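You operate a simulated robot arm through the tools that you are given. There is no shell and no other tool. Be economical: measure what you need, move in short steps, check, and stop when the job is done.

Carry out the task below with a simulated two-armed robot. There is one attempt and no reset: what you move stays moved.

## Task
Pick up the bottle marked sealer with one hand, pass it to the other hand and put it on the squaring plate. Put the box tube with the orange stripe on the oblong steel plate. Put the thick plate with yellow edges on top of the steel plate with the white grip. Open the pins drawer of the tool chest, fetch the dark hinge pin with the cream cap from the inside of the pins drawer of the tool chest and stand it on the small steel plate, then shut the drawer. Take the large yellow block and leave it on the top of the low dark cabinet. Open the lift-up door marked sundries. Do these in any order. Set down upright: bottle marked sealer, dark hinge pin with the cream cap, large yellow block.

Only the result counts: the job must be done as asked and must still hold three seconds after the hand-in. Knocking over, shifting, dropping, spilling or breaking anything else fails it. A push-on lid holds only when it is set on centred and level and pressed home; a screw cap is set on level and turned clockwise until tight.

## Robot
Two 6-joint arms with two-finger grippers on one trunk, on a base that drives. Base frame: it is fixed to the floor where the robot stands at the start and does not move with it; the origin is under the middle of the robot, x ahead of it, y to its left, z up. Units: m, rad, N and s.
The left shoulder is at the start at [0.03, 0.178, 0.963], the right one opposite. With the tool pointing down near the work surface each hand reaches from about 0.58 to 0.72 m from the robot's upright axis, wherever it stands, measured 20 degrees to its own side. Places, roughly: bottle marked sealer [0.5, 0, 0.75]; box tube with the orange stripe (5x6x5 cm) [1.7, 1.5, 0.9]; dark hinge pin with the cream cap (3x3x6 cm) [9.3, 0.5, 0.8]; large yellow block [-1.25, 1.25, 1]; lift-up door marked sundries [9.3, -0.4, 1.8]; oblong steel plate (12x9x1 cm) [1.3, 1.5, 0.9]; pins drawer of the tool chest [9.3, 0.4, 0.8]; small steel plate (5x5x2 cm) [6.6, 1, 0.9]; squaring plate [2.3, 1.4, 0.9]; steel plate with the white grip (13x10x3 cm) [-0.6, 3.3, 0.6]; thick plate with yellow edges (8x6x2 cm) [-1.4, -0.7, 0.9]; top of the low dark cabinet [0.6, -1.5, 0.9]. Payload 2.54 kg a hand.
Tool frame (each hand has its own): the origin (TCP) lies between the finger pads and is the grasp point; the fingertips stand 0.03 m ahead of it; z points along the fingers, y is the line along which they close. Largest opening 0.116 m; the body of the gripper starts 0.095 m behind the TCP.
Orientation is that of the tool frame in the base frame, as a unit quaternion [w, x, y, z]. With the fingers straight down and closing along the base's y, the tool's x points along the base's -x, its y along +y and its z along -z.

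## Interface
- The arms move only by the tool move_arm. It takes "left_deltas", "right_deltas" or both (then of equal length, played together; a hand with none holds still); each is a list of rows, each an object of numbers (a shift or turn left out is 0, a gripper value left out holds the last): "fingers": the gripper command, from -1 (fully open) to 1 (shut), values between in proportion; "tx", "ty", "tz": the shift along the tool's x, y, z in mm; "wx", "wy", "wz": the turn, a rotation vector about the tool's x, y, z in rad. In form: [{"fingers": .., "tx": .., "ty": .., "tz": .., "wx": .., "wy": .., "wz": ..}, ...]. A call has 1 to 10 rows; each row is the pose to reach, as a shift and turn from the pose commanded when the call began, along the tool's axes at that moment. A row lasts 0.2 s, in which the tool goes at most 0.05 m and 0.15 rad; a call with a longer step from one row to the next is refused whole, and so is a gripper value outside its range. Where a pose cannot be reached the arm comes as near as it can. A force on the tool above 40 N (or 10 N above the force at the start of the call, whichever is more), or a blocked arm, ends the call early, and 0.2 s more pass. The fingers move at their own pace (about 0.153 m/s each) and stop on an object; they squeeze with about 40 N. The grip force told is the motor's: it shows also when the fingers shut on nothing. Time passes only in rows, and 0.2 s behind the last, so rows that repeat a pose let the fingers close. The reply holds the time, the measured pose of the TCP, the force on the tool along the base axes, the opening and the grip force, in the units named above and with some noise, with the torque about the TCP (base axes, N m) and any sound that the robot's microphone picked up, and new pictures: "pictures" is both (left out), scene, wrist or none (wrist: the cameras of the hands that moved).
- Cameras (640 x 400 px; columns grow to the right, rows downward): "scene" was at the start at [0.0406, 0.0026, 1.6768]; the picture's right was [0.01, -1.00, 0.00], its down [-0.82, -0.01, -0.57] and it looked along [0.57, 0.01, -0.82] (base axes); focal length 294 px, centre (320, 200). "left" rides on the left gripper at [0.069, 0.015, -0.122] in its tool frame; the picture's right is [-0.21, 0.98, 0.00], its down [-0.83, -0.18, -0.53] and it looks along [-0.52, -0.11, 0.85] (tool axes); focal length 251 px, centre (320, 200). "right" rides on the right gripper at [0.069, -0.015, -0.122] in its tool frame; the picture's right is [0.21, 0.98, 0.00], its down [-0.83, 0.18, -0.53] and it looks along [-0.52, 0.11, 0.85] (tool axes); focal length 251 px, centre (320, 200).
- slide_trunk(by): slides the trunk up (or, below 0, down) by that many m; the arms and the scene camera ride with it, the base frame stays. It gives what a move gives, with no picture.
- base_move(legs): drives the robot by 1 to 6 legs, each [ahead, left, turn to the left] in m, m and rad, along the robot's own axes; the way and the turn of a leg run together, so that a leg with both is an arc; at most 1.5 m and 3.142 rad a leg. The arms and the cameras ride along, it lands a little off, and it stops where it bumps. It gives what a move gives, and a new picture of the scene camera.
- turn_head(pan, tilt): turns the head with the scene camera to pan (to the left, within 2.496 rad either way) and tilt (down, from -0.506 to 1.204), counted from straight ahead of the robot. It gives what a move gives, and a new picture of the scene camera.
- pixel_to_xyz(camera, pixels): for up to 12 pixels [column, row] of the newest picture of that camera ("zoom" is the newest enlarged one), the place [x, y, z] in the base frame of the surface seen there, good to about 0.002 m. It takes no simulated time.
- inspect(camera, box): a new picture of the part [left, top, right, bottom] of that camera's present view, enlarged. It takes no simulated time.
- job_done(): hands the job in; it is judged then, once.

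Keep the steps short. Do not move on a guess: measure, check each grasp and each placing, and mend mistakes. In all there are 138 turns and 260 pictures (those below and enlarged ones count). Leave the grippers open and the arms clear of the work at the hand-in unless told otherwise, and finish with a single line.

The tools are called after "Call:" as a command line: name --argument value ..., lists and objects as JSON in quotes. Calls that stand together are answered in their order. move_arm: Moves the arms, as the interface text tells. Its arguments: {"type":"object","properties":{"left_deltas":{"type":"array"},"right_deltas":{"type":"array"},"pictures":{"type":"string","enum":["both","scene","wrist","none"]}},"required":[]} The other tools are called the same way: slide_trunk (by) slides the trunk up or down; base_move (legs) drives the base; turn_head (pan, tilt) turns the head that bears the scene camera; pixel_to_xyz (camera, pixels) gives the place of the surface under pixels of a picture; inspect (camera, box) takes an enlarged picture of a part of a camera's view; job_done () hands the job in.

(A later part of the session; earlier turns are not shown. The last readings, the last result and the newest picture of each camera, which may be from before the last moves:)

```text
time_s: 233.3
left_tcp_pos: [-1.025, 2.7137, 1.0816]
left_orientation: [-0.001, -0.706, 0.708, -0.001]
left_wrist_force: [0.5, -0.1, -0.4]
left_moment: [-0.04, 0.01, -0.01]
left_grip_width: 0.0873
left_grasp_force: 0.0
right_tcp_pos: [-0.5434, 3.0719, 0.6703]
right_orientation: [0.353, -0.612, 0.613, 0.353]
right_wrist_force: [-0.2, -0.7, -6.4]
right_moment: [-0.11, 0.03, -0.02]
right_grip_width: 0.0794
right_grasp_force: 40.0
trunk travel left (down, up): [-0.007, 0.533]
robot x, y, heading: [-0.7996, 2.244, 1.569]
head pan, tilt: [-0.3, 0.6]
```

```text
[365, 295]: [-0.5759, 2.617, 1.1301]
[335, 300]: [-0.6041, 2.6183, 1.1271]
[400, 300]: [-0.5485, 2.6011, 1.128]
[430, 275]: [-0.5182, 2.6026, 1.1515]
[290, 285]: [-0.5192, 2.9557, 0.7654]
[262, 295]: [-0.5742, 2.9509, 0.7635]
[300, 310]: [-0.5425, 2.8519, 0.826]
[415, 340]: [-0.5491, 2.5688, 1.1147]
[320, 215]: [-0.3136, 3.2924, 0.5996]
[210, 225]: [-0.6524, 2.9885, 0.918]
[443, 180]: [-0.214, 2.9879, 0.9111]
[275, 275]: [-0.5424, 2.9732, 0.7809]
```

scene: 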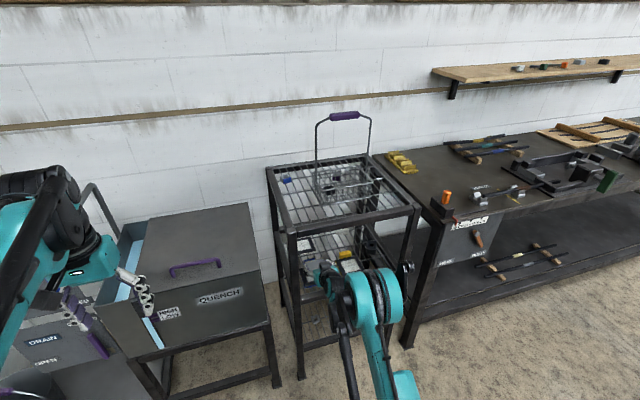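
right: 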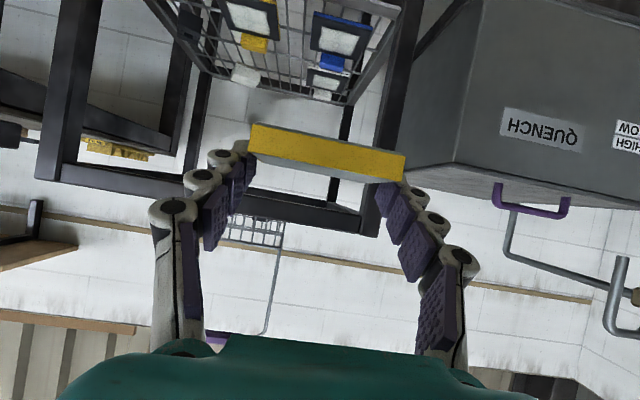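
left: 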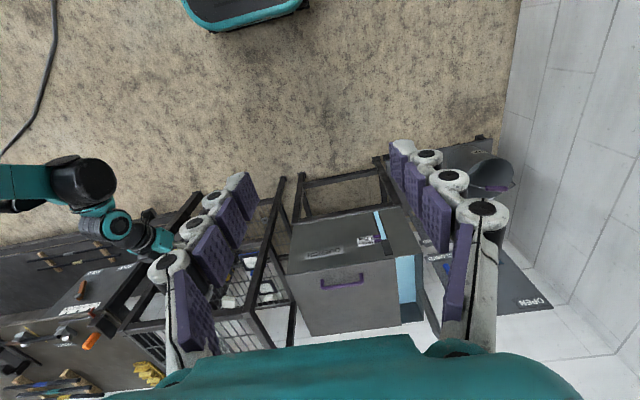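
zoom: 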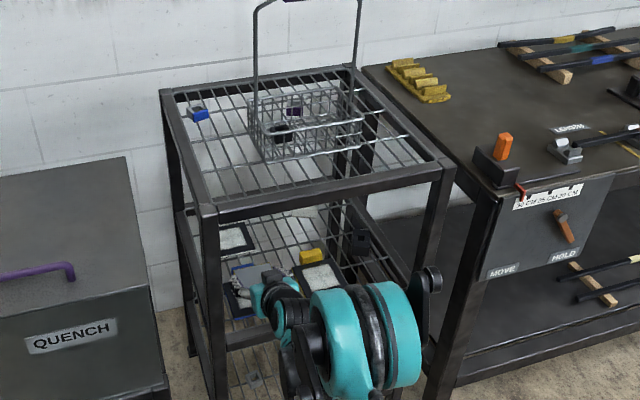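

Estimated clearance under the beam is about 2–3 cm. Drive 0.165 m further in.

Call:
base_move --legs '[[0.1, 0, 0], [0.065, 0, 0]]'

Call:
inspect --camera "right" --box '[0, 0, 640, 400]'

Call:
inspect --camera "scene" --box '[250, 120, 450, 330]'

```text
time_s: 235.1
left_tcp_pos: [-1.0246, 2.8793, 1.0828]
left_orientation: [0.0, -0.706, 0.708, 0.0]
left_wrist_force: [1.1, 0.2, -0.4]
left_moment: [-0.07, 0.0, -0.01]
left_grip_width: 0.0872
left_grasp_force: 0.1
right_tcp_pos: [-0.5428, 3.2368, 0.6703]
right_orientation: [0.353, -0.612, 0.613, 0.353]
right_wrist_force: [1.0, 0.4, -6.7]
right_moment: [-0.12, -0.01, -0.01]
right_grip_width: 0.0791
right_grasp_force: 39.8
trunk travel left (down, up): [-0.007, 0.533]
robot x, y, heading: [-0.8, 2.4085, 1.572]
head pan, tilt: [-0.3, 0.6]
```

scene: 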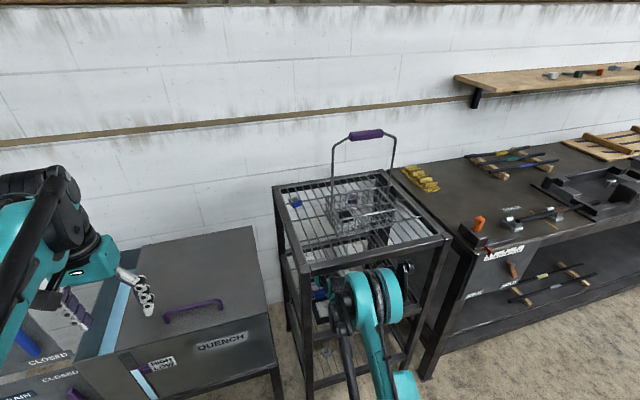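

```text
1.00 times, centred on (320, 200) of right (not enlarged: the box is as wide or as high as the picture)
```

zoom: 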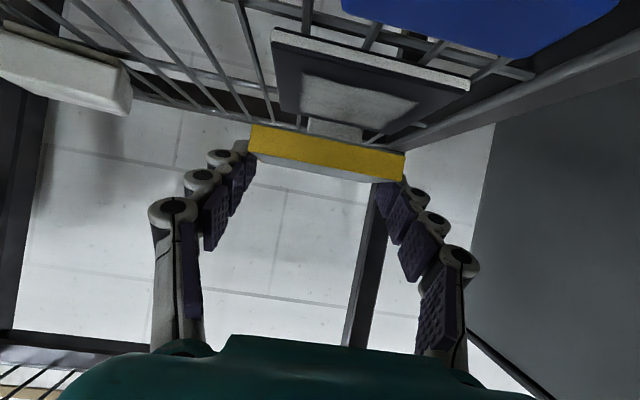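

```text
1.90 times, centred on (350, 225) of scene
```

zoom: 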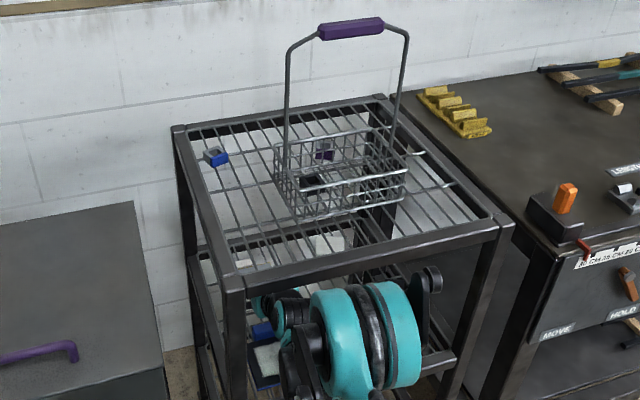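

The target plate is right below (370,85 in the right view). Shift 10 mm left and lower about 29 mm, then feel.

Call:
move_arm --right_deltas '[{"ty": 10}, {"ty": 10, "tx": 10, "tz": 5.8}, {"ty": 10, "tx": 18, "tz": 10.4}, {"ty": 10, "tx": 24, "tz": 13.9}, {"ty": 10, "tx": 26, "tz": 15}, {"ty": 10, "tx": 28, "tz": 16.2}, {"ty": 10, "tx": 29.5, "tz": 17}]' --pictures "wrist"

```text
time_s: 236.7
left_tcp_pos: [-1.0251, 2.8782, 1.0829]
left_orientation: [0.0, -0.706, 0.709, 0.0]
left_wrist_force: [0.8, -0.1, -1.0]
left_moment: [0.02, -0.03, -0.03]
left_grip_width: 0.0869
left_grasp_force: 0.0
right_tcp_pos: [-0.5517, 3.2373, 0.6382]
right_orientation: [0.354, -0.612, 0.613, 0.354]
right_wrist_force: [0.3, 0.2, -3.6]
right_moment: [0.07, 0.12, -0.04]
right_grip_width: 0.0795
right_grasp_force: 39.6
trunk travel left (down, up): [-0.007, 0.533]
robot x, y, heading: [-0.799, 2.409, 1.566]
head pan, tilt: [-0.3, 0.6]
```

right: 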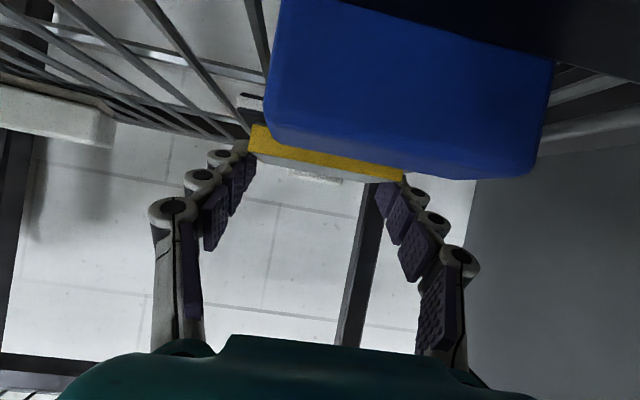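

Plate bottom is at z ≈ 0.610 and weight is being taken. Open partly, raise 25 mm, and then drive straight out.

Call:
move_arm --right_deltas '[{"fingers": 0.1}, {"fingers": -0.65}, {"fingers": -0.65}, {"tx": -8, "tz": -4.6}, {"tx": -16, "tz": -9.2}, {"tx": -24, "tz": -13.8}]' --pictures "wrist"

Call:
base_move --legs '[[-0.1, 0, 0], [-0.35, 0, 0]]'

Call:
inspect --camera "scene" --box '[250, 120, 400, 250]'

```text
time_s: 238.1
left_tcp_pos: [-1.0249, 2.8776, 1.0815]
left_orientation: [0.0, -0.706, 0.708, 0.0]
left_wrist_force: [0.2, 0.2, -0.3]
left_moment: [0.02, -0.02, 0.02]
left_grip_width: 0.0868
left_grasp_force: 0.0
right_tcp_pos: [-0.5539, 3.2346, 0.6655]
right_orientation: [0.355, -0.611, 0.613, 0.353]
right_wrist_force: [0.4, 1.1, -0.1]
right_moment: [-0.01, 0.02, 0.0]
right_grip_width: 0.0957
right_grasp_force: 0.0
trunk travel left (down, up): [-0.007, 0.533]
robot x, y, heading: [-0.7994, 2.4066, 1.564]
head pan, tilt: [-0.3, 0.6]
```

right: 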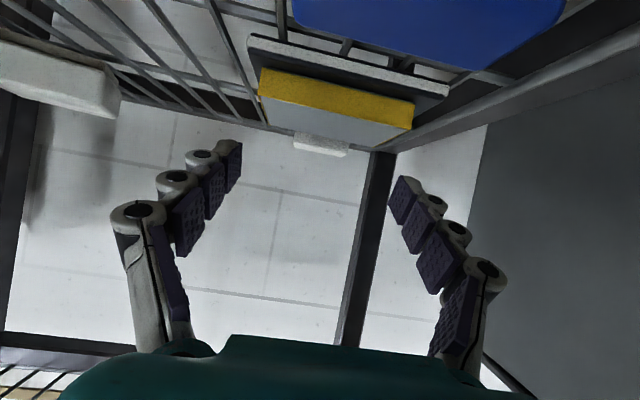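

```text
time_s: 241.1
left_tcp_pos: [-1.0252, 2.4228, 1.0833]
left_orientation: [0.001, -0.706, 0.708, 0.001]
left_wrist_force: [0.9, 0.2, -0.7]
left_moment: [0.04, -0.02, 0.03]
left_grip_width: 0.0869
left_grasp_force: 0.1
right_tcp_pos: [-0.5528, 2.7815, 0.6667]
right_orientation: [0.354, -0.612, 0.613, 0.353]
right_wrist_force: [-0.5, 0.8, 1.0]
right_moment: [-0.03, -0.02, -0.02]
right_grip_width: 0.0954
right_grasp_force: 0.1
trunk travel left (down, up): [-0.007, 0.533]
robot x, y, heading: [-0.7993, 1.9579, 1.565]
head pan, tilt: [-0.3, 0.6]
```

scene: 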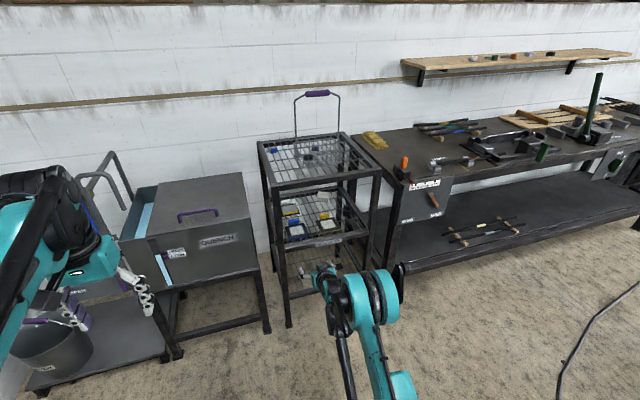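

```text
3.08 times, centred on (325, 185) of scene
```

zoom: 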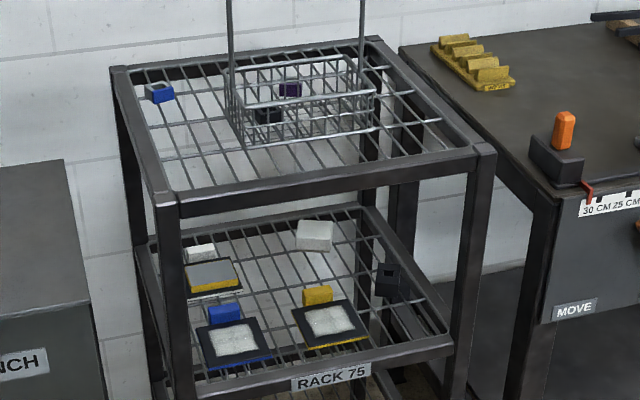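

The yellow-edged plate lies on the white-grip plate. Now fold the right hand, raise the trunk, and drive to the far end.

Call:
slide_trunk --by 0.24

Call:
move_arm --right_deltas '[{"wy": 0.14, "tz": -20, "tx": -20}, {"wy": 0.28, "tz": -40, "tx": -40}, {"wy": 0.42, "tz": -60, "tx": -60}, {"wy": 0.56, "tz": -80, "tx": -80}, {"wy": 0.7, "tz": -100, "tx": -100}, {"wy": 0.84, "tz": -120, "tx": -110}, {"wy": 0.98, "tz": -140, "tx": -110}, {"wy": 1.047, "tz": -150, "tx": -110}]' --pictures "none"

Call:
base_move --legs '[[0, 0, -1.565], [0, 0.28, 0], [1.5, 0, 0], [1.5, 0, 0], [1.5, 0, 0]]'

Call:
turn_head --pan 0.0 --tilt 0.35

```text
time_s: 243.6
left_tcp_pos: [-1.0256, 2.4227, 1.3218]
left_orientation: [0.001, -0.706, 0.708, 0.001]
left_wrist_force: [-0.1, 0.4, 0.5]
left_moment: [-0.02, -0.02, 0.0]
left_grip_width: 0.0869
left_grasp_force: 0.0
right_tcp_pos: [-0.5546, 2.7809, 0.905]
right_orientation: [0.354, -0.612, 0.613, 0.353]
right_wrist_force: [-0.5, -0.3, -1.0]
right_moment: [0.0, 0.01, -0.04]
right_grip_width: 0.0958
right_grasp_force: 0.0
trunk travel left (down, up): [-0.247, 0.293]
robot x, y, heading: [-0.7999, 1.9558, 1.569]
head pan, tilt: [-0.3, 0.6]
```

```text
time_s: 245.4
left_tcp_pos: [-1.0263, 2.4239, 1.3224]
left_orientation: [0.0, -0.706, 0.708, 0.0]
left_wrist_force: [1.0, -0.9, -1.3]
left_moment: [-0.05, -0.01, -0.03]
left_grip_width: 0.0872
left_grasp_force: 0.2
right_tcp_pos: [-0.5539, 2.7057, 1.0761]
right_orientation: [0.001, -0.706, 0.708, 0.0]
right_wrist_force: [-0.3, 0.0, -0.5]
right_moment: [0.03, -0.01, 0.0]
right_grip_width: 0.0958
right_grasp_force: 0.0
trunk travel left (down, up): [-0.247, 0.293]
robot x, y, heading: [-0.7998, 1.9546, 1.569]
head pan, tilt: [-0.3, 0.6]
```

```text
time_s: 272.2
left_tcp_pos: [4.1475, 2.5131, 1.3227]
left_orientation: [0.001, -0.003, 1.0, 0.0]
left_wrist_force: [0.7, 0.4, 0.8]
left_moment: [-0.03, 0.02, 0.0]
left_grip_width: 0.087
left_grasp_force: 0.1
right_tcp_pos: [4.4344, 2.0453, 1.0751]
right_orientation: [0.0, -0.003, 1.0, 0.0]
right_wrist_force: [0.5, -0.3, -0.8]
right_moment: [-0.01, 0.01, -0.03]
right_grip_width: 0.0956
right_grasp_force: 0.1
trunk travel left (down, up): [-0.247, 0.293]
robot x, y, heading: [3.6811, 2.2843, 0.004]
head pan, tilt: [-0.3, 0.6]
```

scene: 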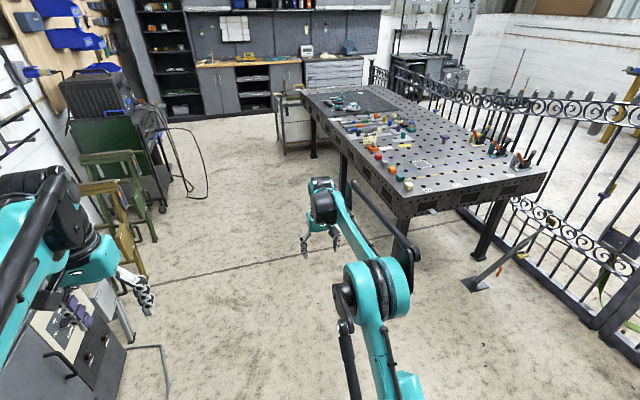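

```text
time_s: 273.0
left_tcp_pos: [4.1479, 2.5147, 1.3218]
left_orientation: [0.0, -0.002, 1.0, 0.0]
left_wrist_force: [-0.3, -0.1, -0.5]
left_moment: [0.02, -0.03, -0.02]
left_grip_width: 0.0868
left_grasp_force: 0.1
right_tcp_pos: [4.4345, 2.045, 1.0754]
right_orientation: [0.001, -0.003, 1.0, 0.0]
right_wrist_force: [-0.4, -0.5, -0.2]
right_moment: [0.0, 0.0, 0.03]
right_grip_width: 0.0958
right_grasp_force: 0.1
trunk travel left (down, up): [-0.247, 0.293]
robot x, y, heading: [3.6812, 2.2851, 0.008]
head pan, tilt: [0.0, 0.351]
```

scene: 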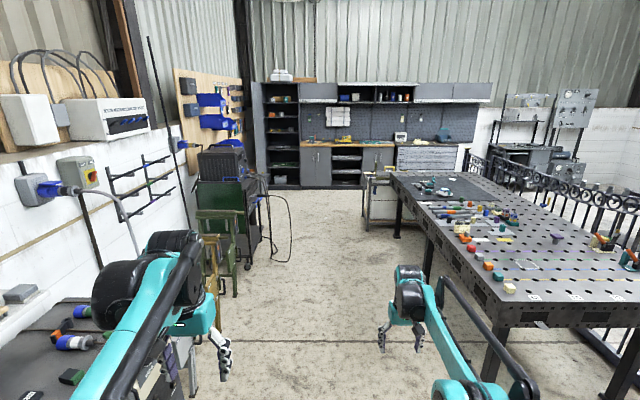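

I'll measure the table's near edge, the machine on the left and the bench at the far wall.

Call:
pixel_to_xyz --camera "scene" --pixels '[[233, 230], [262, 225], [260, 265], [365, 215], [395, 175], [490, 300], [425, 160], [440, 150], [433, 92], [472, 92], [345, 160], [520, 175]]'

Call:
inspect --camera "scene" --box '[280, 70, 520, 220]'

```text
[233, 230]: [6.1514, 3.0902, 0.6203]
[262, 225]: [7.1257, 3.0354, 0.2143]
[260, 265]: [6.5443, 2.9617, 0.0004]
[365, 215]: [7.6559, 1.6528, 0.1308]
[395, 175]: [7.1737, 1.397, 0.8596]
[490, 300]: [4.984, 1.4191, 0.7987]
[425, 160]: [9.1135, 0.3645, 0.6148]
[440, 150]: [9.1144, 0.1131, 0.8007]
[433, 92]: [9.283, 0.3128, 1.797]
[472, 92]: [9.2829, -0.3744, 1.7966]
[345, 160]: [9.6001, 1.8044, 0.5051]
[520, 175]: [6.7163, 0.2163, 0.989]
```

```text
2.67 times, centred on (400, 145) of scene
```

zoom: 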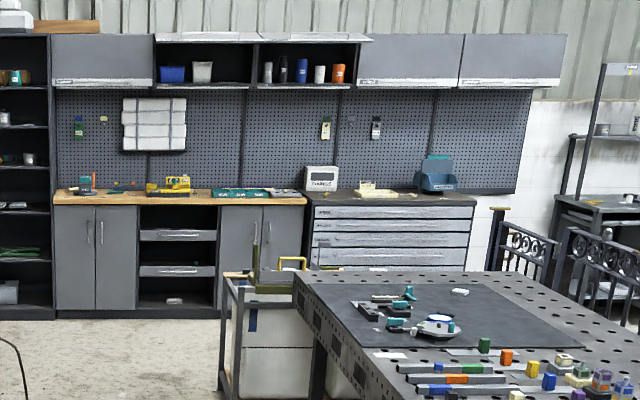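

Route is clear. Drive to x ≈ 8.1, then right to y ≈ 0.5, and look at the chest.

Call:
base_move --legs '[[1.5, 0, 0], [1.5, 0, 0], [1.4, 0, 0], [0, -1.0, 0], [0, -0.8, 0]]'

Call:
inspect --camera "scene" --box '[160, 60, 560, 310]'

```text
time_s: 296.7
left_tcp_pos: [8.6072, 2.04, 1.3215]
left_orientation: [0.0, 0.072, 0.997, 0.002]
left_wrist_force: [0.7, -1.2, -0.1]
left_moment: [0.16, -0.04, -0.01]
left_grip_width: 0.0872
left_grasp_force: 0.1
right_tcp_pos: [8.8227, 1.5343, 1.0757]
right_orientation: [0.001, 0.071, 0.997, 0.002]
right_wrist_force: [-0.4, -1.1, -0.2]
right_moment: [0.13, -0.04, 0.02]
right_grip_width: 0.0955
right_grasp_force: 0.1
trunk travel left (down, up): [-0.247, 0.293]
robot x, y, heading: [8.114, 1.8898, -0.143]
head pan, tilt: [0.0, 0.351]
stopped in leg 4: the robot was blocked; the commanded pose is now the measured one
```

scene: 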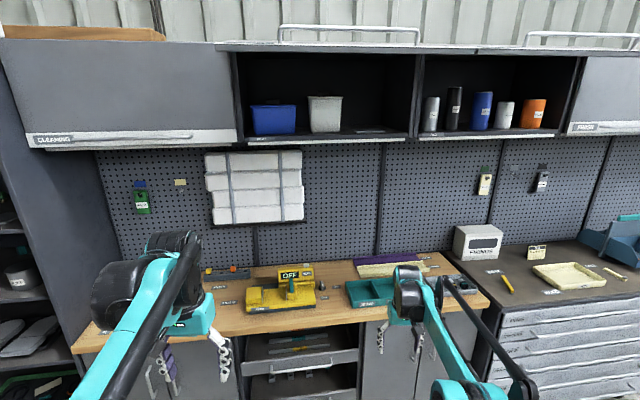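

```text
1.60 times, centred on (360, 185) of scene
```

zoom: 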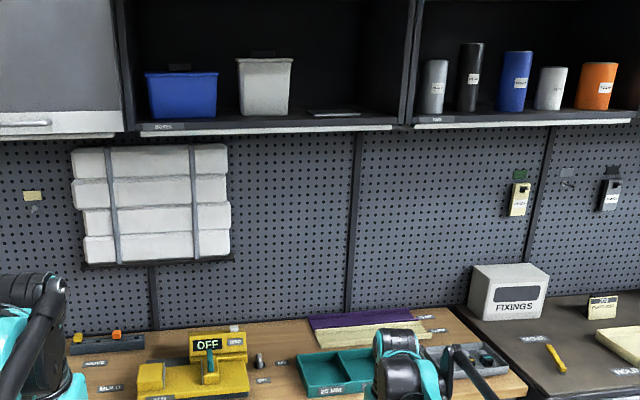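

The base bumped into something on its right. I'll look right-back to see the cart and whether it moved.

Call:
turn_head --pan -1.7 --tilt 0.75

Call:
pixel_to_xyz --camera "scene" --pixels '[[320, 200], [320, 260], [360, 300], [400, 250], [280, 260], [440, 300], [240, 250], [340, 160], [300, 300], [380, 330], [450, 200], [200, 300]]'

```text
time_s: 298.5
left_tcp_pos: [8.6101, 2.0449, 1.3216]
left_orientation: [0.001, 0.072, 0.997, 0.001]
left_wrist_force: [-0.3, -0.4, 0.4]
left_moment: [0.01, 0.0, -0.01]
left_grip_width: 0.0872
left_grasp_force: 0.0
right_tcp_pos: [8.824, 1.5398, 1.0749]
right_orientation: [-0.001, 0.071, 0.998, 0.0]
right_wrist_force: [0.1, -0.7, -0.1]
right_moment: [0.02, -0.02, 0.03]
right_grip_width: 0.0956
right_grasp_force: 0.2
trunk travel left (down, up): [-0.247, 0.293]
robot x, y, heading: [8.1123, 1.8846, -0.143]
head pan, tilt: [-1.7, 0.75]
```

scene: 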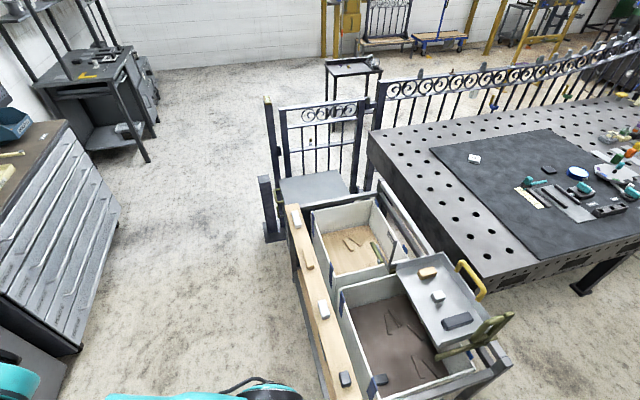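

```text
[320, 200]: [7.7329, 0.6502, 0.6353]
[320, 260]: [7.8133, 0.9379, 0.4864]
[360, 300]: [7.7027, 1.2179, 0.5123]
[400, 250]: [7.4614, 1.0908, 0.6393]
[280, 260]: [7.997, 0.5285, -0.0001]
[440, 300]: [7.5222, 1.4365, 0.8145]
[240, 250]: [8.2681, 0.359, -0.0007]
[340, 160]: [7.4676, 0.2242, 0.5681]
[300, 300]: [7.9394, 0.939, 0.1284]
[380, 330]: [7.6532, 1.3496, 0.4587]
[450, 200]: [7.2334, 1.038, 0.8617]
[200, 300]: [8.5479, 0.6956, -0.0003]
```

The cart looks undisturbed; its edge is x ≈ 7.95. I'll pull the right hand back, step away, straighten, move ahead 0.33 m, then go right.

Call:
move_arm --right_deltas '[{"tx": 45, "tz": -20}, {"tx": 90, "tz": -40}, {"tx": 135, "tz": -60}, {"tx": 180, "tz": -80}, {"tx": 200, "tz": -100}]' --pictures "none"

Call:
base_move --legs '[[0.08, 0.06, 0], [0, 0, 0.143], [0.26, 0, 0], [0, -0.75, 0], [0, -0.75, 0]]'

Call:
turn_head --pan 0.0 --tilt 0.6

```text
time_s: 299.7
left_tcp_pos: [8.6097, 2.0455, 1.3222]
left_orientation: [0.001, 0.071, 0.997, 0.001]
left_wrist_force: [-0.4, 0.3, -0.3]
left_moment: [0.02, -0.03, -0.01]
left_grip_width: 0.0872
left_grasp_force: 0.0
right_tcp_pos: [8.6256, 1.5671, 1.1764]
right_orientation: [0.0, 0.07, 0.998, 0.0]
right_wrist_force: [-0.4, -0.1, -0.2]
right_moment: [-0.01, -0.03, 0.01]
right_grip_width: 0.0957
right_grasp_force: 0.0
trunk travel left (down, up): [-0.247, 0.293]
robot x, y, heading: [8.1155, 1.8862, -0.145]
head pan, tilt: [-1.7, 0.75]
```

```text
time_s: 310.2
left_tcp_pos: [8.9297, 0.6566, 1.3227]
left_orientation: [0.001, -0.002, 1.0, 0.002]
left_wrist_force: [0.3, 0.0, -0.4]
left_moment: [0.01, 0.0, 0.01]
left_grip_width: 0.087
left_grasp_force: 0.0
right_tcp_pos: [9.0153, 0.1878, 1.1768]
right_orientation: [0.0, -0.003, 1.0, 0.0]
right_wrist_force: [0.1, 0.8, -0.8]
right_moment: [0.04, 0.02, 0.02]
right_grip_width: 0.0954
right_grasp_force: 0.1
trunk travel left (down, up): [-0.247, 0.293]
robot x, y, heading: [8.4627, 0.4276, -0.001]
head pan, tilt: [-1.7, 0.75]
```

scene: 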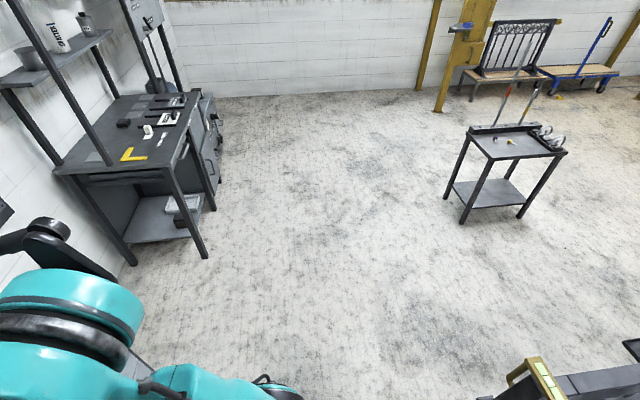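

```text
time_s: 312.0
left_tcp_pos: [8.9287, 0.6571, 1.3224]
left_orientation: [0.001, -0.002, 1.0, 0.0]
left_wrist_force: [-0.6, 0.3, 0.4]
left_moment: [-0.01, -0.01, 0.01]
left_grip_width: 0.0869
left_grasp_force: 0.1
right_tcp_pos: [9.0147, 0.1865, 1.1766]
right_orientation: [0.001, -0.003, 1.0, 0.0]
right_wrist_force: [-0.3, 0.4, 0.8]
right_moment: [0.04, 0.04, -0.04]
right_grip_width: 0.0957
right_grasp_force: 0.1
trunk travel left (down, up): [-0.247, 0.293]
robot x, y, heading: [8.4619, 0.4277, 0.0]
head pan, tilt: [0.0, 0.6]
```

scene: 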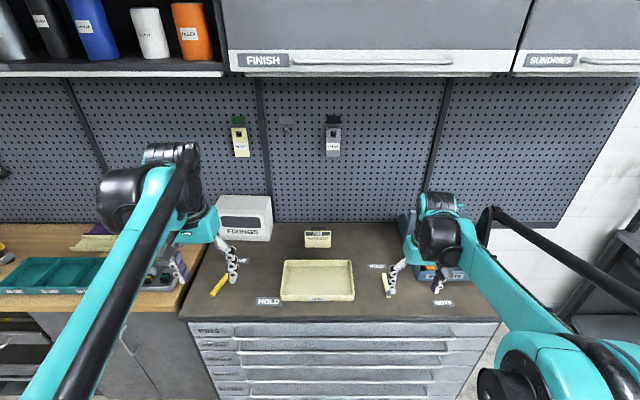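

I see the chest: top drawer labelled PINS at (208,330) and the SUNDRIES door at (550,60). I tilt down and zoom on the drawer front.

Call:
turn_head --pan 0.0 --tilt 0.9

Call:
inspect --camera "scene" --box '[180, 200, 500, 330]'

```text
time_s: 312.8
left_tcp_pos: [8.9297, 0.658, 1.3218]
left_orientation: [0.001, -0.001, 1.0, 0.001]
left_wrist_force: [-0.1, -0.3, 0.1]
left_moment: [-0.04, -0.04, -0.01]
left_grip_width: 0.0868
left_grasp_force: 0.2
right_tcp_pos: [9.015, 0.1883, 1.1749]
right_orientation: [0.0, -0.002, 1.0, 0.0]
right_wrist_force: [-0.2, -0.5, -0.3]
right_moment: [0.03, 0.0, -0.02]
right_grip_width: 0.0956
right_grasp_force: 0.1
trunk travel left (down, up): [-0.247, 0.293]
robot x, y, heading: [8.4634, 0.4301, -0.004]
head pan, tilt: [0.0, 0.901]
```

scene: 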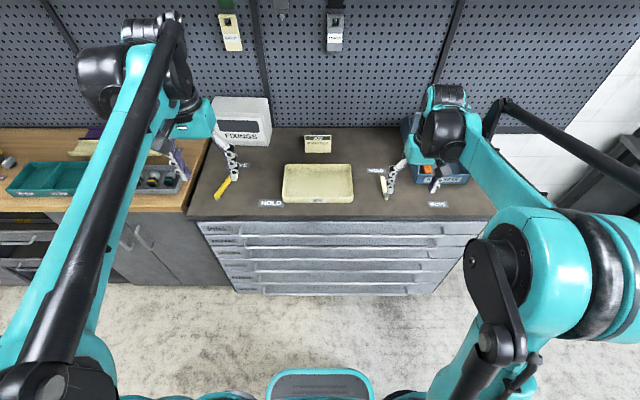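

```text
2.00 times, centred on (340, 265) of scene
```

zoom: 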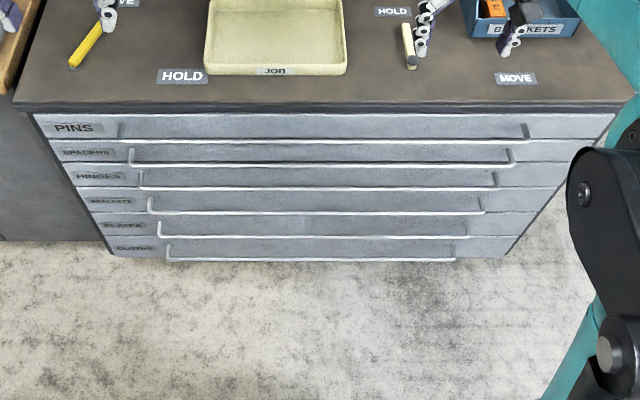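

Each drawer has a long bar handle. I measure the PINS bar, its face, and the top edge.

Call:
pixel_to_xyz --camera "zoom" --pixels '[[200, 139], [320, 140], [450, 141], [524, 138], [120, 138], [320, 128], [320, 120], [320, 150], [320, 108], [320, 165], [80, 130], [90, 95]]'

```text
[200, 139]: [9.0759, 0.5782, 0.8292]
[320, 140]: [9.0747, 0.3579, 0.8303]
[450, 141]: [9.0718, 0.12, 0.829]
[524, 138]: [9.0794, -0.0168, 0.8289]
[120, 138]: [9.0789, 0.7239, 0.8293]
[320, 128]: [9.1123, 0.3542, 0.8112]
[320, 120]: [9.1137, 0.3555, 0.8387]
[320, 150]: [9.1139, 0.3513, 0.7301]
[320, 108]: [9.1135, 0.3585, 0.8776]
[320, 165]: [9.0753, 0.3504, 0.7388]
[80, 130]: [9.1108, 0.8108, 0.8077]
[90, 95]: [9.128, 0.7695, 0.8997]
```

PINS bar: x 9.077, z 0.829, from y -0.02 to 0.72; face at x 9.113. I'll move the base right to y ≈ -0.08 (away from the cart) and turn the left hand by 90° so its fingers close along x.

Call:
base_move --legs '[[-0.06, -0.51, 0.004]]'

Call:
move_arm --left_deltas '[{"wz": 0.15, "tx": -10}, {"wz": 0.3, "tx": -20}, {"wz": 0.45, "tx": -30}, {"wz": 0.6, "tx": -45, "tz": 20}, {"wz": 0.75, "tx": -60, "tz": 40}, {"wz": 0.9, "tx": -75, "tz": 60}, {"wz": 1.05, "tx": -90, "tz": 80}, {"wz": 1.2, "tx": -105, "tz": 100}, {"wz": 1.35, "tx": -120, "tz": 120}, {"wz": 1.5, "tx": -130, "tz": 140}]' --pictures "both"

```text
time_s: 315.8
left_tcp_pos: [8.8687, 0.1473, 1.3231]
left_orientation: [0.002, -0.003, 1.0, 0.002]
left_wrist_force: [1.0, -0.1, -0.1]
left_moment: [0.04, 0.02, -0.01]
left_grip_width: 0.0869
left_grasp_force: 0.1
right_tcp_pos: [8.9572, -0.3215, 1.1759]
right_orientation: [0.0, -0.004, 1.0, 0.0]
right_wrist_force: [-0.9, -0.9, 0.5]
right_moment: [0.02, 0.0, 0.0]
right_grip_width: 0.0958
right_grasp_force: 0.1
trunk travel left (down, up): [-0.247, 0.293]
robot x, y, heading: [8.4016, -0.0849, 0.003]
head pan, tilt: [0.0, 0.901]
```

scene: 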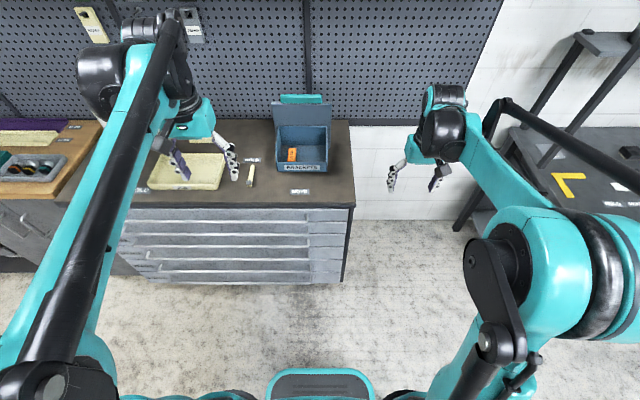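

```text
time_s: 318.0
left_tcp_pos: [9.0012, 0.1495, 1.1808]
left_orientation: [-0.001, 0.681, 0.733, 0.001]
left_wrist_force: [0.5, 0.1, -0.4]
left_moment: [0.0, 0.02, 0.0]
left_grip_width: 0.0867
left_grasp_force: 0.0
right_tcp_pos: [8.9577, -0.3204, 1.1744]
right_orientation: [0.001, -0.005, 1.0, 0.0]
right_wrist_force: [0.2, 0.3, -0.7]
right_moment: [-0.01, 0.03, 0.03]
right_grip_width: 0.0958
right_grasp_force: 0.0
trunk travel left (down, up): [-0.247, 0.293]
robot x, y, heading: [8.4046, -0.0846, 0.003]
head pan, tilt: [0.0, 0.901]
```

scene: 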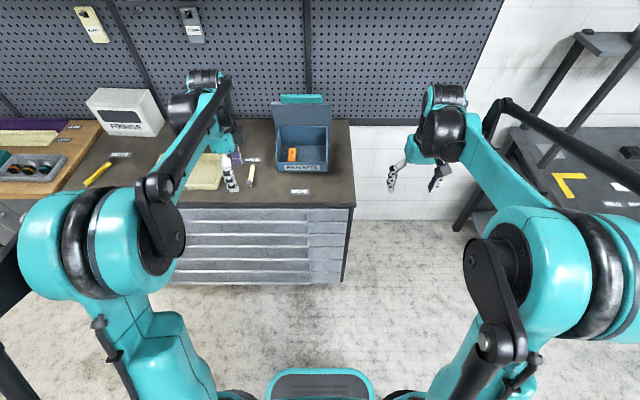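
left: 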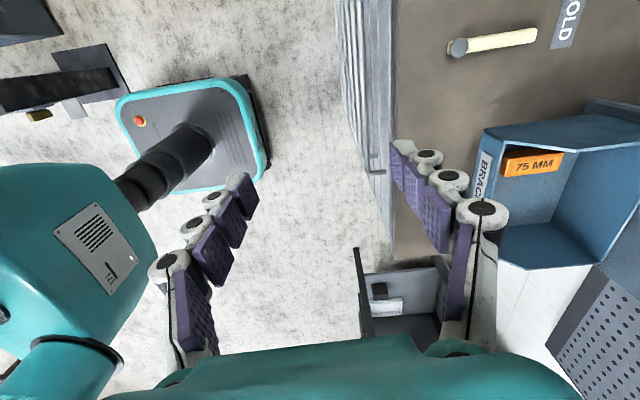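

The left fingers now close along x. Set the opening to ~36 mm, finish the turn, centre over the bar (x 9.075) and go down to z 0.93.

Call:
move_arm --left_deltas '[{"fingers": 0.38, "wz": 0.071, "tz": 20}, {"wz": 0.071, "ty": 35, "tx": -3, "tz": 50}, {"wz": 0.071, "ty": 60, "tx": -5, "tz": 85}, {"wz": 0.071, "ty": 74, "tx": -5, "tz": 125}, {"wz": 0.071, "ty": 74, "tx": -5, "tz": 170}, {"wz": 0.071, "ty": 74, "tx": -5, "tz": 215}, {"wz": 0.071, "ty": 74, "tx": -5, "tz": 250}]' --pictures "both"

```text
time_s: 319.6
left_tcp_pos: [9.0758, 0.1498, 0.9315]
left_orientation: [-0.001, 0.705, 0.709, 0.0]
left_wrist_force: [1.0, 0.8, 0.0]
left_moment: [0.03, 0.01, -0.04]
left_grip_width: 0.0357
left_grasp_force: 0.1
right_tcp_pos: [8.9584, -0.3216, 1.1758]
right_orientation: [0.001, -0.004, 1.0, 0.001]
right_wrist_force: [-0.5, -0.2, -0.2]
right_moment: [-0.03, 0.06, -0.01]
right_grip_width: 0.0958
right_grasp_force: 0.0
trunk travel left (down, up): [-0.247, 0.293]
robot x, y, heading: [8.4074, -0.0812, 0.002]
head pan, tilt: [0.0, 0.901]
```

scene: 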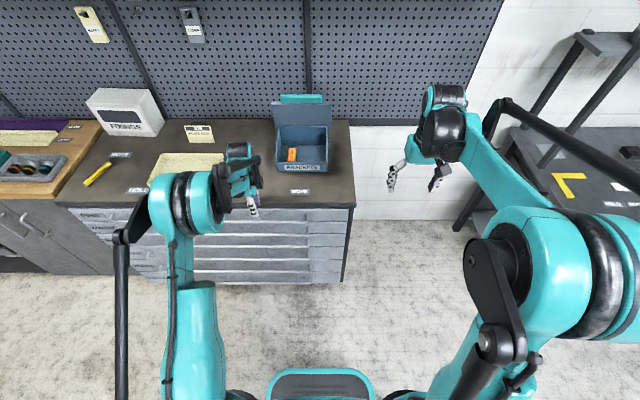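
left: 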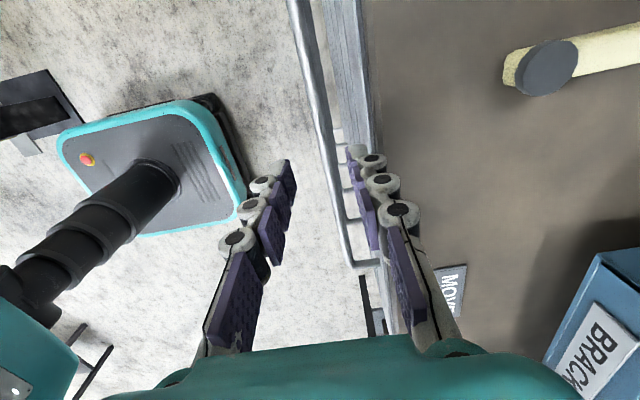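

I measure the slab's edge and the right finger's knuckles for clearance.

Call:
pixel_to_xyz --camera "left" --pixels '[[372, 120], [366, 80], [355, 100], [322, 100], [345, 225], [408, 210], [390, 182], [378, 162], [300, 60]]'

```text
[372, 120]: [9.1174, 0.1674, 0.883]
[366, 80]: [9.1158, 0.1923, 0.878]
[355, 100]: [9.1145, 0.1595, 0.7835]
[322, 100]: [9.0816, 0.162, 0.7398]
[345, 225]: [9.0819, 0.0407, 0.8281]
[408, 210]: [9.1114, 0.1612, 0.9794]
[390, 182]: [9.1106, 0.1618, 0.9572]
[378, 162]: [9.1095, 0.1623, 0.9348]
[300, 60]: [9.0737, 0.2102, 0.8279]
```

Bar centre is x 9.078; the slab edge 9.116 is close to the knuckles. I narrow the opening to 30 mm, shift 3 mm back and lower 101 mm.

Call:
move_arm --left_deltas '[{"fingers": 0.48, "ty": -3}, {"ty": -3, "tz": 30}, {"ty": -3, "tz": 60}, {"ty": -3, "tz": 85}, {"ty": -3, "tz": 101}, {"ty": -3, "tz": 101, "fingers": 1}, {"ty": -3, "tz": 101}, {"ty": -3, "tz": 101}]' --pictures "wrist"

```text
time_s: 321.4
left_tcp_pos: [9.0726, 0.1517, 0.8296]
left_orientation: [-0.001, 0.705, 0.709, 0.0]
left_wrist_force: [18.6, 1.0, 3.0]
left_moment: [0.12, -0.28, -0.21]
left_grip_width: 0.0104
left_grasp_force: 37.8
right_tcp_pos: [8.959, -0.3208, 1.1758]
right_orientation: [-0.001, -0.005, 1.0, 0.0]
right_wrist_force: [0.1, -0.4, -0.9]
right_moment: [0.01, 0.0, -0.03]
right_grip_width: 0.0954
right_grasp_force: 0.1
trunk travel left (down, up): [-0.247, 0.293]
robot x, y, heading: [8.4052, -0.0831, 0.004]
head pan, tilt: [0.0, 0.901]
```

left: 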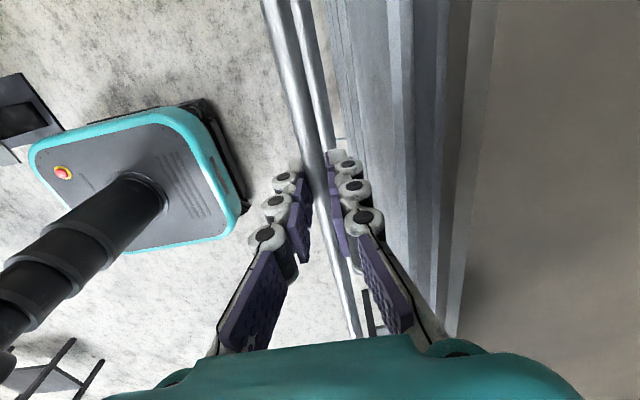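

Bar gripped (0.0104 m). Pull by backing the base 0.28 m.

Call:
base_move --legs '[[-0.1, 0, 0], [-0.18, 0, 0]]'

```text
time_s: 323.6
left_tcp_pos: [8.7882, 0.1507, 0.8311]
left_orientation: [0.0, 0.696, 0.718, 0.002]
left_wrist_force: [5.5, -8.4, -7.3]
left_moment: [0.29, 0.12, -0.82]
left_grip_width: 0.0108
left_grasp_force: 38.4
right_tcp_pos: [8.6849, -0.3252, 1.175]
right_orientation: [0.0, -0.016, 1.0, 0.0]
right_wrist_force: [-0.9, -1.3, -1.1]
right_moment: [0.14, -0.13, 0.03]
right_grip_width: 0.0957
right_grasp_force: 0.0
trunk travel left (down, up): [-0.247, 0.293]
robot x, y, heading: [8.124, -0.0983, 0.028]
head pan, tilt: [0.0, 0.901]
```

scene: 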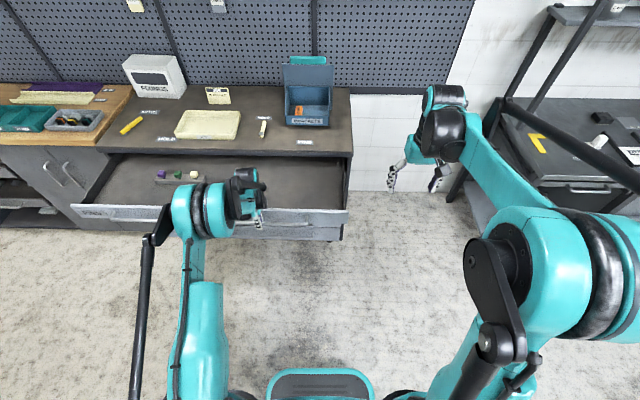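

The drawer is open; small pins with coloured caps at (160–193,173). Zoom and measure.

Call:
inspect --camera "scene" --box '[100, 130, 270, 230]'

Call:
pixel_to_xyz --camera "zoom" --pixels '[[227, 165], [293, 165], [348, 162], [227, 185], [293, 180], [348, 180], [348, 155], [200, 220], [300, 100], [348, 188], [150, 250], [400, 140]]'

```text
3.76 times, centred on (185, 180) of scene
```

zoom: 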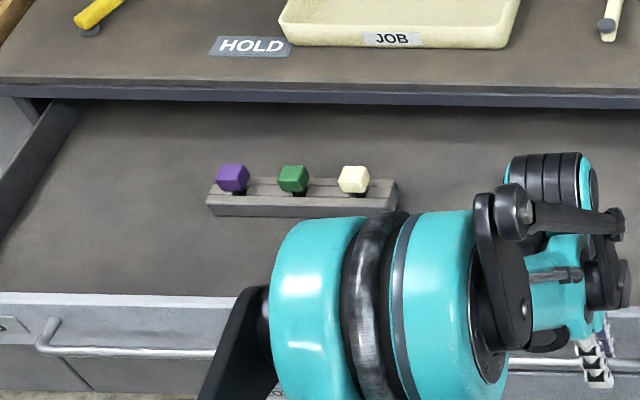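

```text
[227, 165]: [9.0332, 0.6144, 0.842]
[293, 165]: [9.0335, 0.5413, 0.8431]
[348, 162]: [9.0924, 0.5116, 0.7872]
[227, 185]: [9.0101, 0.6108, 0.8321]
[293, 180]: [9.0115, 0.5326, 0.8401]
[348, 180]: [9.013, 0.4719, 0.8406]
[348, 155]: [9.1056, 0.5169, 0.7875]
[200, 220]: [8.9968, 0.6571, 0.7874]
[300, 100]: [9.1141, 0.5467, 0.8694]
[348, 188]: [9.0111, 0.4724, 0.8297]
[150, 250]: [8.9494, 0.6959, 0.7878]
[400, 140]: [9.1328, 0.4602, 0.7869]
```

Cream-capped pin: cap at about (9.023, 0.470), top z 0.845, standing in a holder. I'll release the bar, rise, and turn the hand back.

Call:
move_arm --left_deltas '[{"fingers": 0.45}, {"fingers": 0.45}, {"tz": -40}, {"tz": -85}, {"tz": -130}, {"tz": -175}, {"tz": -220}, {"tz": -265}]' --pictures "none"

Call:
move_arm --left_deltas '[{"wz": -0.15}, {"wz": -0.3}, {"wz": -0.45}, {"wz": -0.6}, {"wz": -0.75}, {"wz": -0.9}, {"wz": -1.05}, {"wz": -1.2}, {"wz": -1.35}, {"wz": -1.5}]' --pictures "none"

Call:
base_move --legs '[[0.12, 0, -0.028], [0.12, 0.33, 0]]'

Call:
inspect --camera "left" --box '[0, 0, 640, 400]'

```text
time_s: 325.4
left_tcp_pos: [8.7846, 0.1502, 1.0974]
left_orientation: [0.0, 0.697, 0.718, 0.001]
left_wrist_force: [0.0, -0.3, 0.7]
left_moment: [-0.01, -0.04, -0.02]
left_grip_width: 0.0318
left_grasp_force: 0.0
right_tcp_pos: [8.6829, -0.323, 1.1762]
right_orientation: [0.001, -0.016, 1.0, -0.001]
right_wrist_force: [0.4, -0.4, -0.5]
right_moment: [0.02, -0.04, 0.0]
right_grip_width: 0.0958
right_grasp_force: 0.1
trunk travel left (down, up): [-0.247, 0.293]
robot x, y, heading: [8.1218, -0.1017, 0.026]
head pan, tilt: [0.0, 0.901]
```

```text
time_s: 327.6
left_tcp_pos: [8.7864, 0.1509, 1.0968]
left_orientation: [0.002, 0.019, 1.0, 0.001]
left_wrist_force: [-0.6, -0.2, -0.4]
left_moment: [-0.02, 0.02, -0.03]
left_grip_width: 0.032
left_grasp_force: 0.1
right_tcp_pos: [8.6844, -0.3236, 1.1745]
right_orientation: [0.0, -0.017, 1.0, 0.0]
right_wrist_force: [0.4, 0.3, -0.8]
right_moment: [0.03, -0.03, -0.01]
right_grip_width: 0.0955
right_grasp_force: 0.0
trunk travel left (down, up): [-0.247, 0.293]
robot x, y, heading: [8.1228, -0.0985, 0.024]
head pan, tilt: [0.0, 0.901]
```

```text
time_s: 329.8
left_tcp_pos: [8.9207, 0.2534, 1.0951]
left_orientation: [0.0, -0.037, 0.999, -0.001]
left_wrist_force: [1.2, 0.6, -1.0]
left_moment: [-0.08, 0.07, -0.03]
left_grip_width: 0.0319
left_grasp_force: 0.0
right_tcp_pos: [8.8745, -0.2283, 1.1749]
right_orientation: [0.0, -0.075, 0.997, -0.001]
right_wrist_force: [-0.2, 0.9, -1.0]
right_moment: [-0.07, 0.08, -0.02]
right_grip_width: 0.0958
right_grasp_force: 0.0
trunk travel left (down, up): [-0.247, 0.293]
robot x, y, heading: [8.2909, -0.072, 0.145]
head pan, tilt: [0.0, 0.901]
stopped in leg 2: the robot was blocked; the commanded pose is now the measured one
```

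scene: 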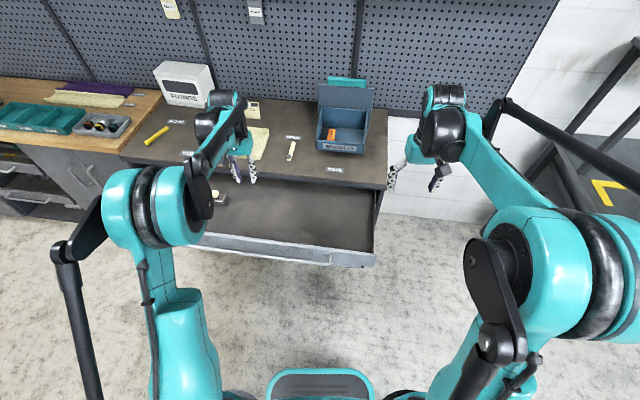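

```text
1.00 times, centred on (320, 200) of left (not enlarged: the box is as wide or as high as the picture)
```

zoom: 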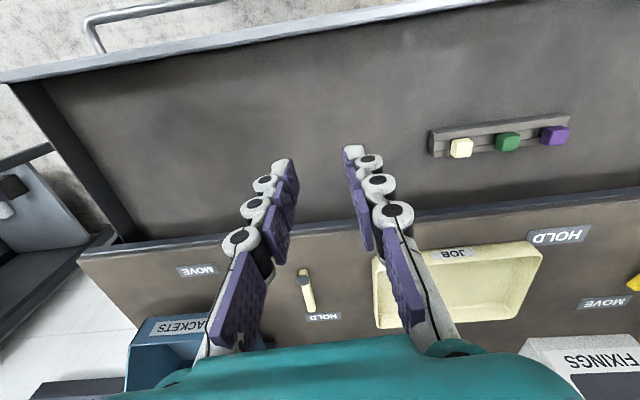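

The base was blocked on its left/rear again. Look left-back to see what's there.

Call:
turn_head --pan 2.0 --tilt 0.95

Call:
pixel_to_xyz --camera "scene" --pixels '[[320, 150], [320, 200], [320, 250], [380, 200], [260, 200], [440, 150], [200, 150], [320, 100], [400, 260], [250, 260], [350, 300], [450, 230]]'

```text
time_s: 331.7
left_tcp_pos: [8.9181, 0.2506, 1.0965]
left_orientation: [0.001, -0.037, 0.999, 0.001]
left_wrist_force: [-0.3, -0.1, -0.4]
left_moment: [0.01, -0.01, 0.0]
left_grip_width: 0.0319
left_grasp_force: 0.0
right_tcp_pos: [8.8715, -0.2327, 1.1758]
right_orientation: [0.0, -0.074, 0.997, 0.001]
right_wrist_force: [0.6, 0.0, 0.0]
right_moment: [0.04, -0.01, 0.03]
right_grip_width: 0.0958
right_grasp_force: 0.1
trunk travel left (down, up): [-0.247, 0.293]
robot x, y, heading: [8.2906, -0.0772, 0.147]
head pan, tilt: [2.0, 0.949]
```

scene: 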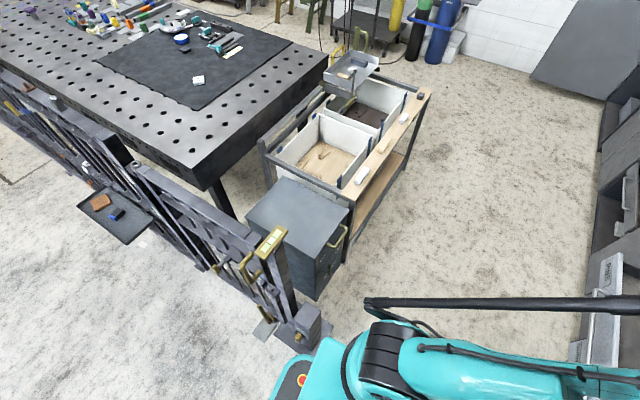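

```text
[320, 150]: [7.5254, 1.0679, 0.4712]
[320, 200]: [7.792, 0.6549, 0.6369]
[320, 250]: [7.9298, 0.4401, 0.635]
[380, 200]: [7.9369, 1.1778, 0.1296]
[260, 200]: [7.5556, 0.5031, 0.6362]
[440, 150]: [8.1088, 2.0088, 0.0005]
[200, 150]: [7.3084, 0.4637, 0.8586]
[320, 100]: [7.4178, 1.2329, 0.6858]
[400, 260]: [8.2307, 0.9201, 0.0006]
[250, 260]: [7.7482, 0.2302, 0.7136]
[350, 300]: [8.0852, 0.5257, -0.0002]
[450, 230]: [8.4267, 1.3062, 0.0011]
```

The gate's end post foot stops the base's rear-left corner. I'll move ahead and right first, straighten, then left at x ≈ 8.42.

Call:
base_move --legs '[[0.13, -0.06, 0], [0, 0, -0.147], [0, 0.37, 0]]'

Call:
turn_head --pan 0.1 --tilt 0.95

Call:
inspect --camera "left" --box '[0, 0, 640, 400]'

```text
time_s: 335.6
left_tcp_pos: [9.1004, 0.4822, 1.0979]
left_orientation: [0.002, 0.039, 0.999, -0.001]
left_wrist_force: [-0.4, 1.5, -0.5]
left_moment: [-0.04, -0.01, 0.02]
left_grip_width: 0.0322
left_grasp_force: 0.0
right_tcp_pos: [8.9829, 0.0115, 1.1763]
right_orientation: [0.0, 0.002, 1.0, -0.001]
right_wrist_force: [0.5, -0.1, -0.2]
right_moment: [-0.01, 0.02, -0.01]
right_grip_width: 0.0959
right_grasp_force: 0.0
trunk travel left (down, up): [-0.247, 0.293]
robot x, y, heading: [8.4315, 0.2558, -0.008]
head pan, tilt: [2.0, 0.949]
```

scene: 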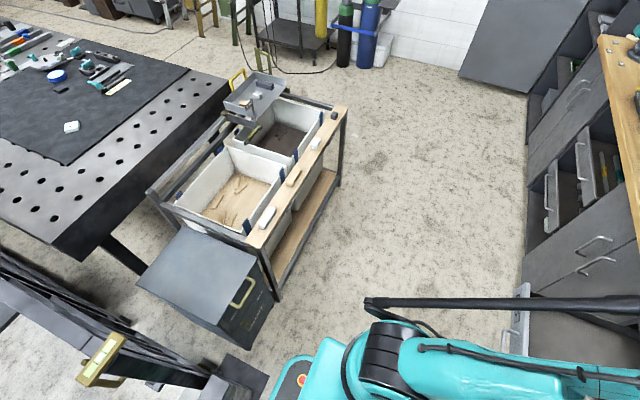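

```text
time_s: 337.5
left_tcp_pos: [9.1012, 0.4811, 1.0972]
left_orientation: [0.002, 0.038, 0.999, 0.0]
left_wrist_force: [0.4, -0.2, 0.1]
left_moment: [-0.01, 0.02, 0.01]
left_grip_width: 0.0318
left_grasp_force: 0.1
right_tcp_pos: [8.982, 0.0099, 1.1765]
right_orientation: [0.0, 0.002, 1.0, -0.001]
right_wrist_force: [-0.3, -0.7, 0.1]
right_moment: [0.0, -0.01, 0.02]
right_grip_width: 0.0957
right_grasp_force: 0.0
trunk travel left (down, up): [-0.247, 0.293]
robot x, y, heading: [8.4321, 0.2564, -0.006]
head pan, tilt: [0.099, 0.949]
```

scene: 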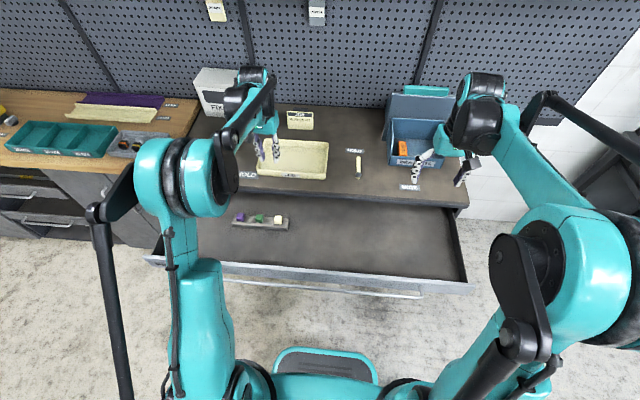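

```text
1.00 times, centred on (320, 200) of left (not enlarged: the box is as wide or as high as the picture)
```

zoom: 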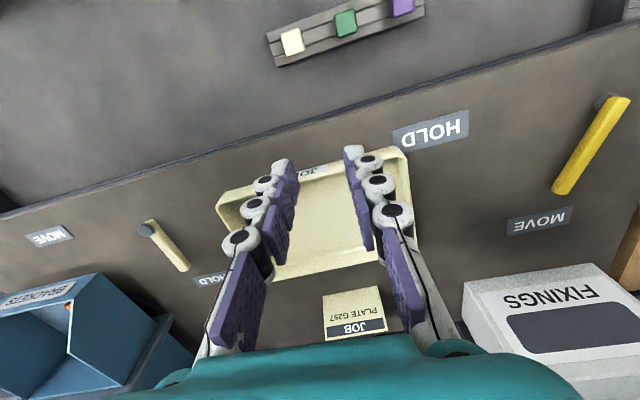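

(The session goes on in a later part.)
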